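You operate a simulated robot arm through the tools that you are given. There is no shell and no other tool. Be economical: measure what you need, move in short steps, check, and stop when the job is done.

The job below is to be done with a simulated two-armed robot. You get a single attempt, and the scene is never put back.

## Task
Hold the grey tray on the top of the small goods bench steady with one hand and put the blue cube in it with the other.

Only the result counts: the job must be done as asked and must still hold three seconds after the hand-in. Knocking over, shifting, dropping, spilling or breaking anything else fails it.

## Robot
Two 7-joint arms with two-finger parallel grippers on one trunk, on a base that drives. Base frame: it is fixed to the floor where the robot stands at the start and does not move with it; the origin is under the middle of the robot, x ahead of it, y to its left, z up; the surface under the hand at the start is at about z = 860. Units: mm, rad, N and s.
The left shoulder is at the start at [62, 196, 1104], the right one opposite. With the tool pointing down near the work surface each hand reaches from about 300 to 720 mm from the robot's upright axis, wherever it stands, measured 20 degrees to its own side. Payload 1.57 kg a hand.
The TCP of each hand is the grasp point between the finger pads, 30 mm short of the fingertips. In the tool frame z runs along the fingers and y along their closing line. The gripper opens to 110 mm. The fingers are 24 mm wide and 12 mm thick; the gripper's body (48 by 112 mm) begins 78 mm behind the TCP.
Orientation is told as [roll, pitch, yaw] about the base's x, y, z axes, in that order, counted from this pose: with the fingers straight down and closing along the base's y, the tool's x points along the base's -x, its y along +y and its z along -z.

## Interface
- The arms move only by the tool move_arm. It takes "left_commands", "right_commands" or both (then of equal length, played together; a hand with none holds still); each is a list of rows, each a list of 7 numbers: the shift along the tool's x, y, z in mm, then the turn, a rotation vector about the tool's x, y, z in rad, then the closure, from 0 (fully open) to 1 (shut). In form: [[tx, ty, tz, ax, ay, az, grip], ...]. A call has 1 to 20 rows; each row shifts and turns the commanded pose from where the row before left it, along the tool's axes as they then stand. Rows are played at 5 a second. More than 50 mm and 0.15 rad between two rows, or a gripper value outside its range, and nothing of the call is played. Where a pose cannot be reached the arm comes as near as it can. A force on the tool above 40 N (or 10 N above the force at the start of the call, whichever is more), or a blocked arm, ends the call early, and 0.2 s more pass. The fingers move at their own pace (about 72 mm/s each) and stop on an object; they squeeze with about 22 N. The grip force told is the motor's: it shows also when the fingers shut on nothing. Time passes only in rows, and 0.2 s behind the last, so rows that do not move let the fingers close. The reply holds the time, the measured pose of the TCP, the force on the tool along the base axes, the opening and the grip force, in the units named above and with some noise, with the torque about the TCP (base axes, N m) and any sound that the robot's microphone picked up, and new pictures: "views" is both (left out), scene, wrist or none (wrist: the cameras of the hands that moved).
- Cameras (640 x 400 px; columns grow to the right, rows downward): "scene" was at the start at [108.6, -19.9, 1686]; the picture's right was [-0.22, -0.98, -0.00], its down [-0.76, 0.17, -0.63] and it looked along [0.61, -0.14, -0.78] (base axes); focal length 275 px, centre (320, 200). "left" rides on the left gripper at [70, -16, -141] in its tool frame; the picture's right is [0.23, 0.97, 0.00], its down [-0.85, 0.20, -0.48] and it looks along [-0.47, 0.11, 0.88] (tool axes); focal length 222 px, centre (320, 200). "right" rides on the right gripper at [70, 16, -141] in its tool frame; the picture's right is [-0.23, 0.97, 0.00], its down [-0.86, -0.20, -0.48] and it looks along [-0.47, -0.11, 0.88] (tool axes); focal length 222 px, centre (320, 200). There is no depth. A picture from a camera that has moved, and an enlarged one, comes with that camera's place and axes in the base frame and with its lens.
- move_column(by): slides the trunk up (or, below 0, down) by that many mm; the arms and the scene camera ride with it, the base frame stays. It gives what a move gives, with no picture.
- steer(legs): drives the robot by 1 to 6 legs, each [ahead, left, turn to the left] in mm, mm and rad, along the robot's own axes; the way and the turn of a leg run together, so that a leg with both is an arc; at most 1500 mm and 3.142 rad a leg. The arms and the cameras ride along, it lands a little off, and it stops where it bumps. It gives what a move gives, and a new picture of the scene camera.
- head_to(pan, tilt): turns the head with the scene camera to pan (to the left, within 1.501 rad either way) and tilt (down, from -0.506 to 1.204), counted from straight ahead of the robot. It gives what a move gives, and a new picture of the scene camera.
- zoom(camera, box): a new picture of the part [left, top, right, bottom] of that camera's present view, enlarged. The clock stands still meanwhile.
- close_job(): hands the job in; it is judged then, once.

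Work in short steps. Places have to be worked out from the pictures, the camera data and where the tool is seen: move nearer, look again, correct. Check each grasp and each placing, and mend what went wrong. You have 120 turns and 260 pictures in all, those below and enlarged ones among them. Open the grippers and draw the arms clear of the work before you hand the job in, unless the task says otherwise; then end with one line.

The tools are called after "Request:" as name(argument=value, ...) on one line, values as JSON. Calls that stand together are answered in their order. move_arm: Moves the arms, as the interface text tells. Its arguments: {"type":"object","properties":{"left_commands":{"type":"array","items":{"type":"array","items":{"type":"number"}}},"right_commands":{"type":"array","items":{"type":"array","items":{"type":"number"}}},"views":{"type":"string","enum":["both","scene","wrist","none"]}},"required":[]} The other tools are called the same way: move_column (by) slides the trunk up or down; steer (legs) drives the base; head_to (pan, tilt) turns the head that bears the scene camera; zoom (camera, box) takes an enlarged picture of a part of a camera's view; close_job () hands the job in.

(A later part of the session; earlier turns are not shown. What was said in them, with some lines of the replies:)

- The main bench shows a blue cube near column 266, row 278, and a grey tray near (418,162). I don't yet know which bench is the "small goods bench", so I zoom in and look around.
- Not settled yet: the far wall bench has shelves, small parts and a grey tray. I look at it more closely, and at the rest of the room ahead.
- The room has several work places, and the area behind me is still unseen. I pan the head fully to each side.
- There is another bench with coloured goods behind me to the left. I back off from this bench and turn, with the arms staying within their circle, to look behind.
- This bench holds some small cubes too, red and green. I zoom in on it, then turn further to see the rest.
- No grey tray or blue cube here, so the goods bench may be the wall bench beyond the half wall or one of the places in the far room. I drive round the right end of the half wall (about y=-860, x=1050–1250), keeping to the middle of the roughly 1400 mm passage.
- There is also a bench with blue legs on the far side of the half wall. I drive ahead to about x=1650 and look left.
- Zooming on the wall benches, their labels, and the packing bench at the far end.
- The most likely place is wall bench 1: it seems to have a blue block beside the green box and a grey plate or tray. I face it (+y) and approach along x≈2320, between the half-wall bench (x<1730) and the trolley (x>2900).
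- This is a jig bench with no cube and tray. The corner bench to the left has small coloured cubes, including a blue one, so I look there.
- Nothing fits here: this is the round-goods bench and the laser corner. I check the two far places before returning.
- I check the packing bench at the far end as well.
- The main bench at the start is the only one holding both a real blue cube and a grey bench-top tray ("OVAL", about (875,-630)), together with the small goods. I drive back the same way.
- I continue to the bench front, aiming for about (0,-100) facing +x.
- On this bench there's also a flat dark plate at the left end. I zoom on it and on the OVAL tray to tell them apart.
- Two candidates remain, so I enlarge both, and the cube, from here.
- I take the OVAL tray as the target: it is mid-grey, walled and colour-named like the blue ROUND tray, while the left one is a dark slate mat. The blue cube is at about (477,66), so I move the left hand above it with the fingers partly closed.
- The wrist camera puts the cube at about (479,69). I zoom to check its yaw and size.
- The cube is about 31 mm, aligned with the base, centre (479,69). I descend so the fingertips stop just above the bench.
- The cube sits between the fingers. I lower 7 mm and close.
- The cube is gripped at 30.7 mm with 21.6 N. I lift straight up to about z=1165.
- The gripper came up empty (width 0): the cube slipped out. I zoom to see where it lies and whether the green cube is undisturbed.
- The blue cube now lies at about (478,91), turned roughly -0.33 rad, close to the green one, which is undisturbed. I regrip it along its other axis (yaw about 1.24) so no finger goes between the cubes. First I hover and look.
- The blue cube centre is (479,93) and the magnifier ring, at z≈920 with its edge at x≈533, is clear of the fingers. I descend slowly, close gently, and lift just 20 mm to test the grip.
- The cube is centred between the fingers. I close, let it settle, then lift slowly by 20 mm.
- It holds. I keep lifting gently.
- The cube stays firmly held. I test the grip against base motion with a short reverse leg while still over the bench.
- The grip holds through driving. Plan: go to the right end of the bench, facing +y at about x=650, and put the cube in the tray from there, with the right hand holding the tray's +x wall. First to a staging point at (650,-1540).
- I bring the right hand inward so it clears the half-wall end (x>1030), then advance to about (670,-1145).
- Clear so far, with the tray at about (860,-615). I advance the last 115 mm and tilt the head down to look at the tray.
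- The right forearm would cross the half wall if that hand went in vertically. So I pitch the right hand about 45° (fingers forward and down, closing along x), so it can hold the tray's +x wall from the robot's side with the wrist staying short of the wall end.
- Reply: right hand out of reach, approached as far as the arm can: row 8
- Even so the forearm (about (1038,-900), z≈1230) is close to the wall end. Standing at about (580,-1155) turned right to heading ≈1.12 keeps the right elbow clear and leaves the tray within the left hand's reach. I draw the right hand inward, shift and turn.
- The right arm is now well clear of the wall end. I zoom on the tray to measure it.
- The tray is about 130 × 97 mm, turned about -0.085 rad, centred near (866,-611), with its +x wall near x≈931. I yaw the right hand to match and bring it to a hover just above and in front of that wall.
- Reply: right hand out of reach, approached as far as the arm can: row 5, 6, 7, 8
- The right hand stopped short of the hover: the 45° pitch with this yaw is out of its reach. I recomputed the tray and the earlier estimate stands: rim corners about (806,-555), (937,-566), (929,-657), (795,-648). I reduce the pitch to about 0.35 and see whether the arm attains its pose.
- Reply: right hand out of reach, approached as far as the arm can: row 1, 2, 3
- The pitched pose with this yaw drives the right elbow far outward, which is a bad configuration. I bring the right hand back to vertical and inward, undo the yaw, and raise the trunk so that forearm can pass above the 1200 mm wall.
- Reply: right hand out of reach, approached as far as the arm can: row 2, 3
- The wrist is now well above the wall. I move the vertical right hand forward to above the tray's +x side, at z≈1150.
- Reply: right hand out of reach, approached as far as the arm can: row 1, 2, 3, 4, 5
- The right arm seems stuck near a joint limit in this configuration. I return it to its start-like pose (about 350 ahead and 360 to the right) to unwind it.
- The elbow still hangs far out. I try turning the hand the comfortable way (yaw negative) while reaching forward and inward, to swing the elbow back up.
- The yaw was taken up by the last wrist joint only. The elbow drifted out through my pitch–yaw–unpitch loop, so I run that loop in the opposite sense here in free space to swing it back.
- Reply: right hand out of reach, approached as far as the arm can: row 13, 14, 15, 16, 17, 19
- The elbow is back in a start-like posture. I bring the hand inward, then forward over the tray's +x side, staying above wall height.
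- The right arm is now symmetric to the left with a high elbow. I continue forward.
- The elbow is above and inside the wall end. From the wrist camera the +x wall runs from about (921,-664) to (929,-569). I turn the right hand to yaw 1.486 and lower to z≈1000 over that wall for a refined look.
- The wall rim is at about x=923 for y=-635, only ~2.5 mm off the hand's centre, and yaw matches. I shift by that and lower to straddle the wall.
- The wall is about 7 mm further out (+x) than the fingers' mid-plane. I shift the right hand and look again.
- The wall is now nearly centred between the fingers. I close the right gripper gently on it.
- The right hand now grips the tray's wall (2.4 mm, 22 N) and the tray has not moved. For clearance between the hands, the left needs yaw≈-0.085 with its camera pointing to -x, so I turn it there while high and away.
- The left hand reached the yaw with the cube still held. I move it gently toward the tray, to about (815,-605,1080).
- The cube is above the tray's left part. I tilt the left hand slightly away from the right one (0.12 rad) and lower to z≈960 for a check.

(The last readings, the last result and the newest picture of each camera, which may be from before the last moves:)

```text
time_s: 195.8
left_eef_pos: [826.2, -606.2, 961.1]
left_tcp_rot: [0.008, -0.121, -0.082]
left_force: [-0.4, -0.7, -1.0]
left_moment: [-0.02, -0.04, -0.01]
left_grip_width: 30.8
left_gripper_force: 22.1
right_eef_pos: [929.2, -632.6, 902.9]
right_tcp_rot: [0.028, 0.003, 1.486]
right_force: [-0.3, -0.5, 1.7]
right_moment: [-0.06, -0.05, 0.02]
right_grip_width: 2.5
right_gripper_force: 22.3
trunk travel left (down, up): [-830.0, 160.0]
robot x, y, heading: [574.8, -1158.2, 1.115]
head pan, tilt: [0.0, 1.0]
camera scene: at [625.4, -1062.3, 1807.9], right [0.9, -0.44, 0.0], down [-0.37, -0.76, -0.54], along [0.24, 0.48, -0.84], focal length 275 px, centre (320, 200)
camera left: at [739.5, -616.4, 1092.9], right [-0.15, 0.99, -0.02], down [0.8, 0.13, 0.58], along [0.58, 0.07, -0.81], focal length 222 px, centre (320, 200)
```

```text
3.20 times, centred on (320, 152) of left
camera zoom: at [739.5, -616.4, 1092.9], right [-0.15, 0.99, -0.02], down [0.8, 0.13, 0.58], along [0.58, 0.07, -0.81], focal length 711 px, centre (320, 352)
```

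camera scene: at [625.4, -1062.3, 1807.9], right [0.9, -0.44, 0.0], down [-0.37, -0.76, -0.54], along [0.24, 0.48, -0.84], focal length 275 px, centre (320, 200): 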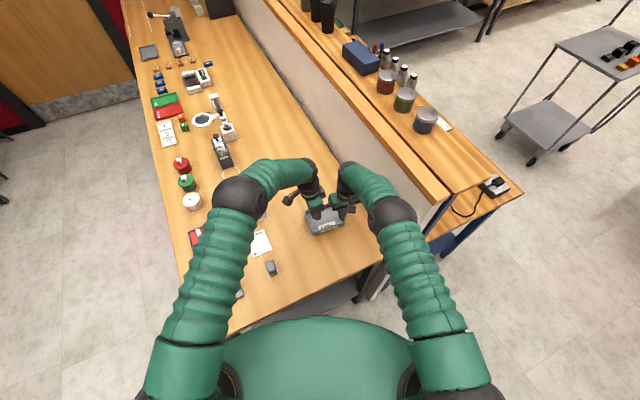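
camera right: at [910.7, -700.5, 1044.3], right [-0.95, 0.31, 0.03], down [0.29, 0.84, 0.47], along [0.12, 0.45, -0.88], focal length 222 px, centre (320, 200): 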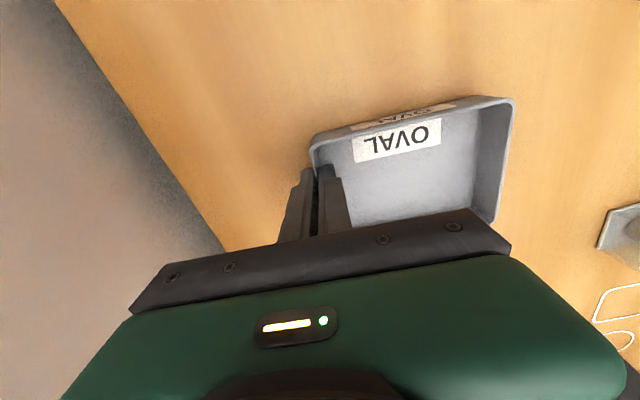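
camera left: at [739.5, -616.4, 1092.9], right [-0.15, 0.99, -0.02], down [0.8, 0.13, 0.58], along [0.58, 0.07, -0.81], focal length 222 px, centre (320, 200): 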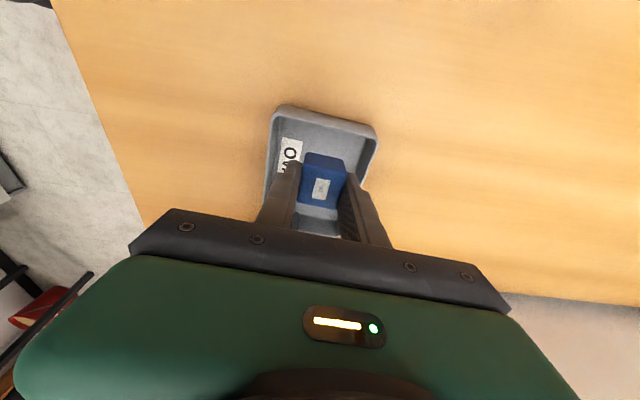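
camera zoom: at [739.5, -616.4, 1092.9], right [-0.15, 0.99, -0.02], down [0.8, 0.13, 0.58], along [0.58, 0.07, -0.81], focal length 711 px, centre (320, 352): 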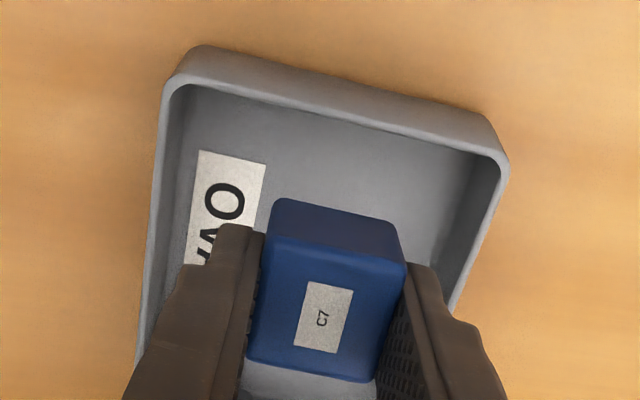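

Clearances look good: the cube is inside the tray outline and the hands are apart. I lower slowly to just above the tray floor.

Request:
move_arm(left_commands=[[0.6, 0, 10, 0, 0, 0, 1], [0.6, 0, 10, 0, 0, 0, 1], [0.6, 0, 10, 0, 0, 0, 1], [0.6, 0, 10, 0, 0, 0, 1], [0.6, 0, 8, 0, 0, 0, 1], [0.4, 0, 6, 0, 0, 0, 1], [0, 0, 0, 0, 0, 0, 1]], views="wrist")

Request:
zoom(camera="left", box=[220, 90, 420, 215])

```text
time_s: 197.4
left_eef_pos: [830.0, -606.0, 905.9]
left_tcp_rot: [0.008, -0.123, -0.082]
left_force: [1.0, -0.1, 0.3]
left_moment: [0.02, 0.0, 0.03]
left_grip_width: 30.5
left_gripper_force: 21.8
right_eef_pos: [928.2, -632.2, 901.2]
right_tcp_rot: [0.028, 0.003, 1.484]
right_force: [-0.5, -0.4, 1.5]
right_moment: [-0.01, -0.04, 0.02]
right_grip_width: 2.5
right_gripper_force: 21.5
trunk travel left (down, up): [-830.0, 160.0]
robot x, y, heading: [576.7, -1157.2, 1.12]
head pan, tilt: [0.0, 1.0]
camera left: at [742.6, -616.0, 1038.4], right [-0.15, 0.99, -0.02], down [0.8, 0.13, 0.58], along [0.58, 0.07, -0.81], focal length 222 px, centre (320, 200)
```

left: 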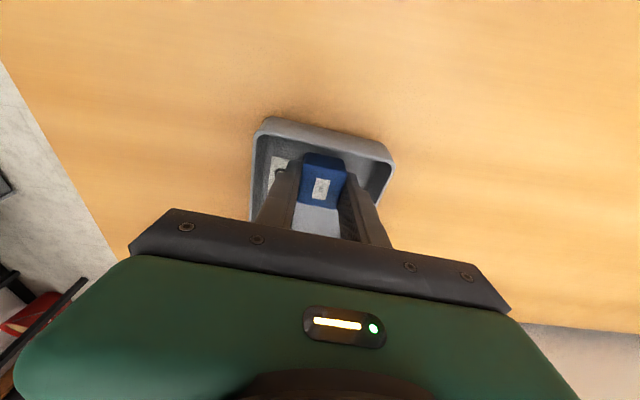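

```text
3.20 times, centred on (320, 152) of left
camera zoom: at [742.6, -616.0, 1038.4], right [-0.15, 0.99, -0.02], down [0.8, 0.13, 0.58], along [0.58, 0.07, -0.81], focal length 711 px, centre (320, 352)
```

zoom: 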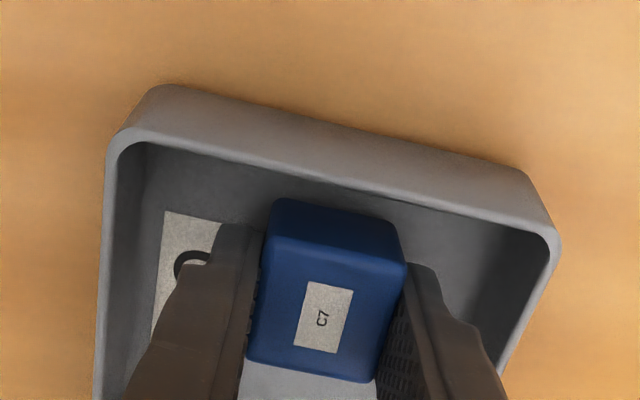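

The cube is inside the tray just above the floor. I lower 4 mm more and open slightly to release.

Request:
move_arm(left_commands=[[0.2, 0, 2, 0, 0, 0, 1], [0.2, 0, 2, 0, 0, 0, 1], [0, 0, 0, 0, 0, 0, 0.7], [0, 0, 0, 0, 0, 0, 0.6], [0, 0, 0, 0, 0, 0, 0.6]], views="wrist")

Request:
zoom(camera="left", box=[220, 90, 420, 215])

```text
time_s: 198.6
left_eef_pos: [829.7, -605.1, 902.7]
left_tcp_rot: [0.008, -0.121, -0.083]
left_force: [-0.6, 0.6, -0.6]
left_moment: [0.04, -0.02, -0.01]
left_grip_width: 44.0
left_gripper_force: 0.1
right_eef_pos: [928.4, -632.2, 901.0]
right_tcp_rot: [0.029, 0.004, 1.486]
right_force: [0.1, -0.5, 1.5]
right_moment: [-0.03, -0.08, -0.03]
right_grip_width: 2.6
right_gripper_force: 21.8
trunk travel left (down, up): [-830.0, 160.0]
robot x, y, heading: [576.8, -1155.8, 1.116]
head pan, tilt: [0.0, 1.0]
camera left: at [742.7, -615.6, 1034.4], right [-0.15, 0.99, -0.02], down [0.8, 0.13, 0.58], along [0.58, 0.07, -0.81], focal length 222 px, centre (320, 200)
```

left: 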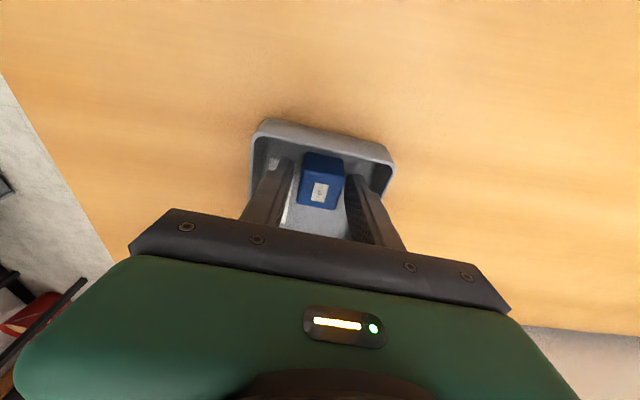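

```text
3.20 times, centred on (320, 152) of left
camera zoom: at [742.7, -615.6, 1034.4], right [-0.15, 0.99, -0.02], down [0.8, 0.13, 0.58], along [0.58, 0.07, -0.81], focal length 711 px, centre (320, 352)
```

zoom: 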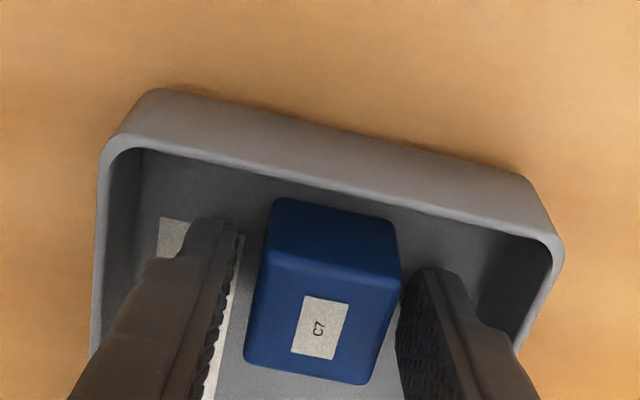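

The cube is released and stands in the tray. I withdraw the left hand along its own axis.

Request:
move_arm(left_commands=[[0, 0, -8, 0, 0, 0, 0.55], [0, 0, -15, 0, 0, 0, 0.55], [0, 0, -25, 0, 0, 0, 0.55], [0, 0, -30, 0, 0, 0, 0.55], [0, 0, -40, 0, 0, 0, 0.55], [0, 0, -40, 0, 0, 0, 0.55], [10, 0, -40, 0, 0, 0, 0.55], [30, 0, -30, 0, 0, 0, 0.55], [40, 0, -20, 0, 0, 0, 0.4], [40, 0, 0, 0, 0, 0, 0.2], [40, 0, 0, 0, 0, 0, 0], [0, 0, 0, 0, 0, 0, 0]])

Request:
zoom(camera="scene", box=[270, 160, 398, 240])

```text
time_s: 201.2
left_eef_pos: [640.5, -591.1, 1131.7]
left_tcp_rot: [0.006, -0.123, -0.084]
left_force: [0.8, -0.1, -0.3]
left_moment: [0.01, -0.01, 0.0]
left_grip_width: 110.0
left_gripper_force: 0.0
right_eef_pos: [927.9, -630.9, 902.8]
right_tcp_rot: [0.027, 0.006, 1.486]
right_force: [-0.6, -0.2, -0.1]
right_moment: [0.11, -0.09, 0.08]
right_grip_width: 2.5
right_gripper_force: 21.7
trunk travel left (down, up): [-830.0, 160.0]
robot x, y, heading: [576.0, -1152.9, 1.117]
head pan, tilt: [0.0, 1.0]
camera scene: at [623.5, -1061.5, 1807.9], right [0.9, -0.44, 0.0], down [-0.37, -0.76, -0.54], along [0.24, 0.48, -0.84], focal length 275 px, centre (320, 200)
camera left: at [552.8, -601.2, 1264.3], right [-0.15, 0.99, -0.02], down [0.8, 0.13, 0.58], along [0.58, 0.07, -0.81], focal length 222 px, centre (320, 200)
```

scene: 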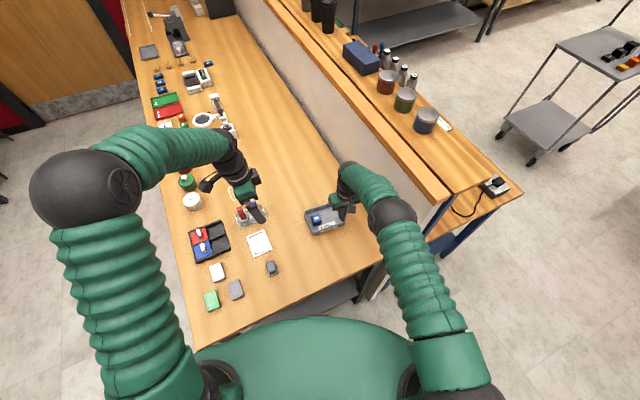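
left: 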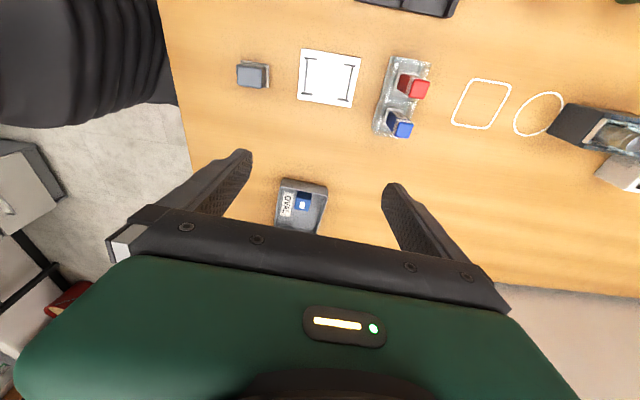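

```text
5.00 times, centred on (334, 200) of scene
camera zoom: at [623.5, -1061.5, 1807.9], right [0.9, -0.44, 0.0], down [-0.37, -0.76, -0.54], along [0.24, 0.48, -0.84], focal length 1376 px, centre (250, 200)
```

zoom: 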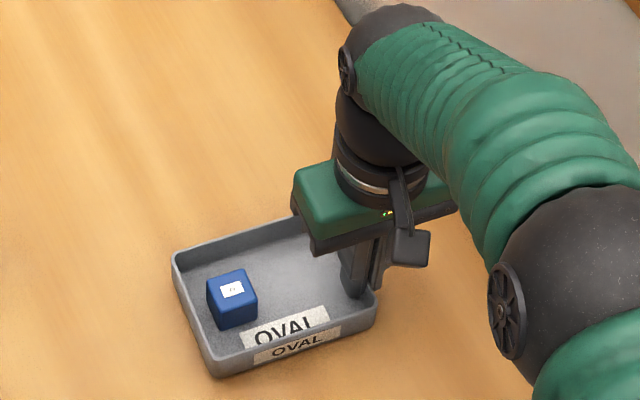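

The cube rests flat in the tray. Now I open the right gripper a little and lift it straight off, then back away.

Request:
move_arm(right_commands=[[0, 0, 0, 0, 0, 0, 0.85], [0, 0, 0, 0, 0, 0, 0.7], [0, 0, 0, 0, 0, 0, 0.65], [0, 0, -10, 0, 0, 0, 0.65], [0, 0, -20, 0, 0, 0, 0.65], [0, 0, -30, 0, 0, 0, 0.65], [0, 0, -40, 0, 0, 0, 0.65], [0, 0, -40, 0, 0, 0, 0.65], [0, 0, -40, 0, 0, 0, 0.65], [0, 0, -40, 0, 0, 0, 0.65], [0, 0, -40, 0, 0, 0, 0.5], [0, 0, -40, 0, 0, 0, 0.3], [30, 10, -20, 0, 0, 0, 0], [40, 10, 0, 0, 0, 0, 0], [40, 10, 0, 0, 0, 0, 0], [40, 0, 0, 0, 0, 0, 0]], views="scene")

Request:
zoom(camera="scene", box=[270, 160, 398, 240])

```text
time_s: 204.6
left_eef_pos: [640.9, -591.7, 1132.5]
left_tcp_rot: [0.008, -0.122, -0.083]
left_force: [1.1, -0.1, -0.5]
left_moment: [0.03, 0.02, 0.02]
left_grip_width: 110.2
left_gripper_force: 0.0
right_eef_pos: [895.5, -779.4, 1224.9]
right_tcp_rot: [0.027, 0.003, 1.483]
right_force: [0.2, 0.1, 0.7]
right_moment: [0.04, 0.01, 0.01]
right_grip_width: 110.0
right_gripper_force: 0.1
trunk travel left (down, up): [-830.0, 160.0]
robot x, y, heading: [579.8, -1155.9, 1.112]
head pan, tilt: [0.0, 1.0]
camera scene: at [623.8, -1065.5, 1808.1], right [0.9, -0.44, 0.0], down [-0.37, -0.76, -0.54], along [0.24, 0.48, -0.84], focal length 275 px, centre (320, 200)
```

scene: 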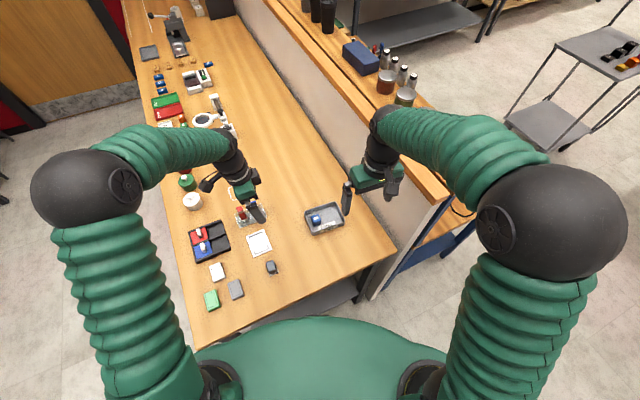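

```text
5.00 times, centred on (334, 200) of scene
camera zoom: at [623.8, -1065.5, 1808.1], right [0.9, -0.44, 0.0], down [-0.37, -0.76, -0.54], along [0.24, 0.48, -0.84], focal length 1376 px, centre (250, 200)
```

zoom: 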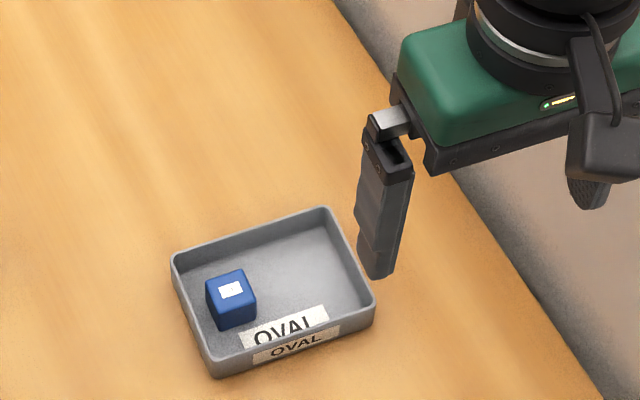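

The tray has not moved, the blue cube stands inside it, and both grippers are open with the arms raised clear. I hand the job in.

Request:
close_job()

```text
The job is handed in.
```

The blue cube is in the grey tray. The right hand gripped the tray's wall while the left hand placed the cube, and the tray did not move. On the first lift the cube slipped out and landed beside the green cube, which stayed where it was; I then picked it up again. No bench was labelled "small goods bench", so I took the start bench and its grey "OVAL" tray as the ones you meant; that bench also has a flat dark tray at its left end.
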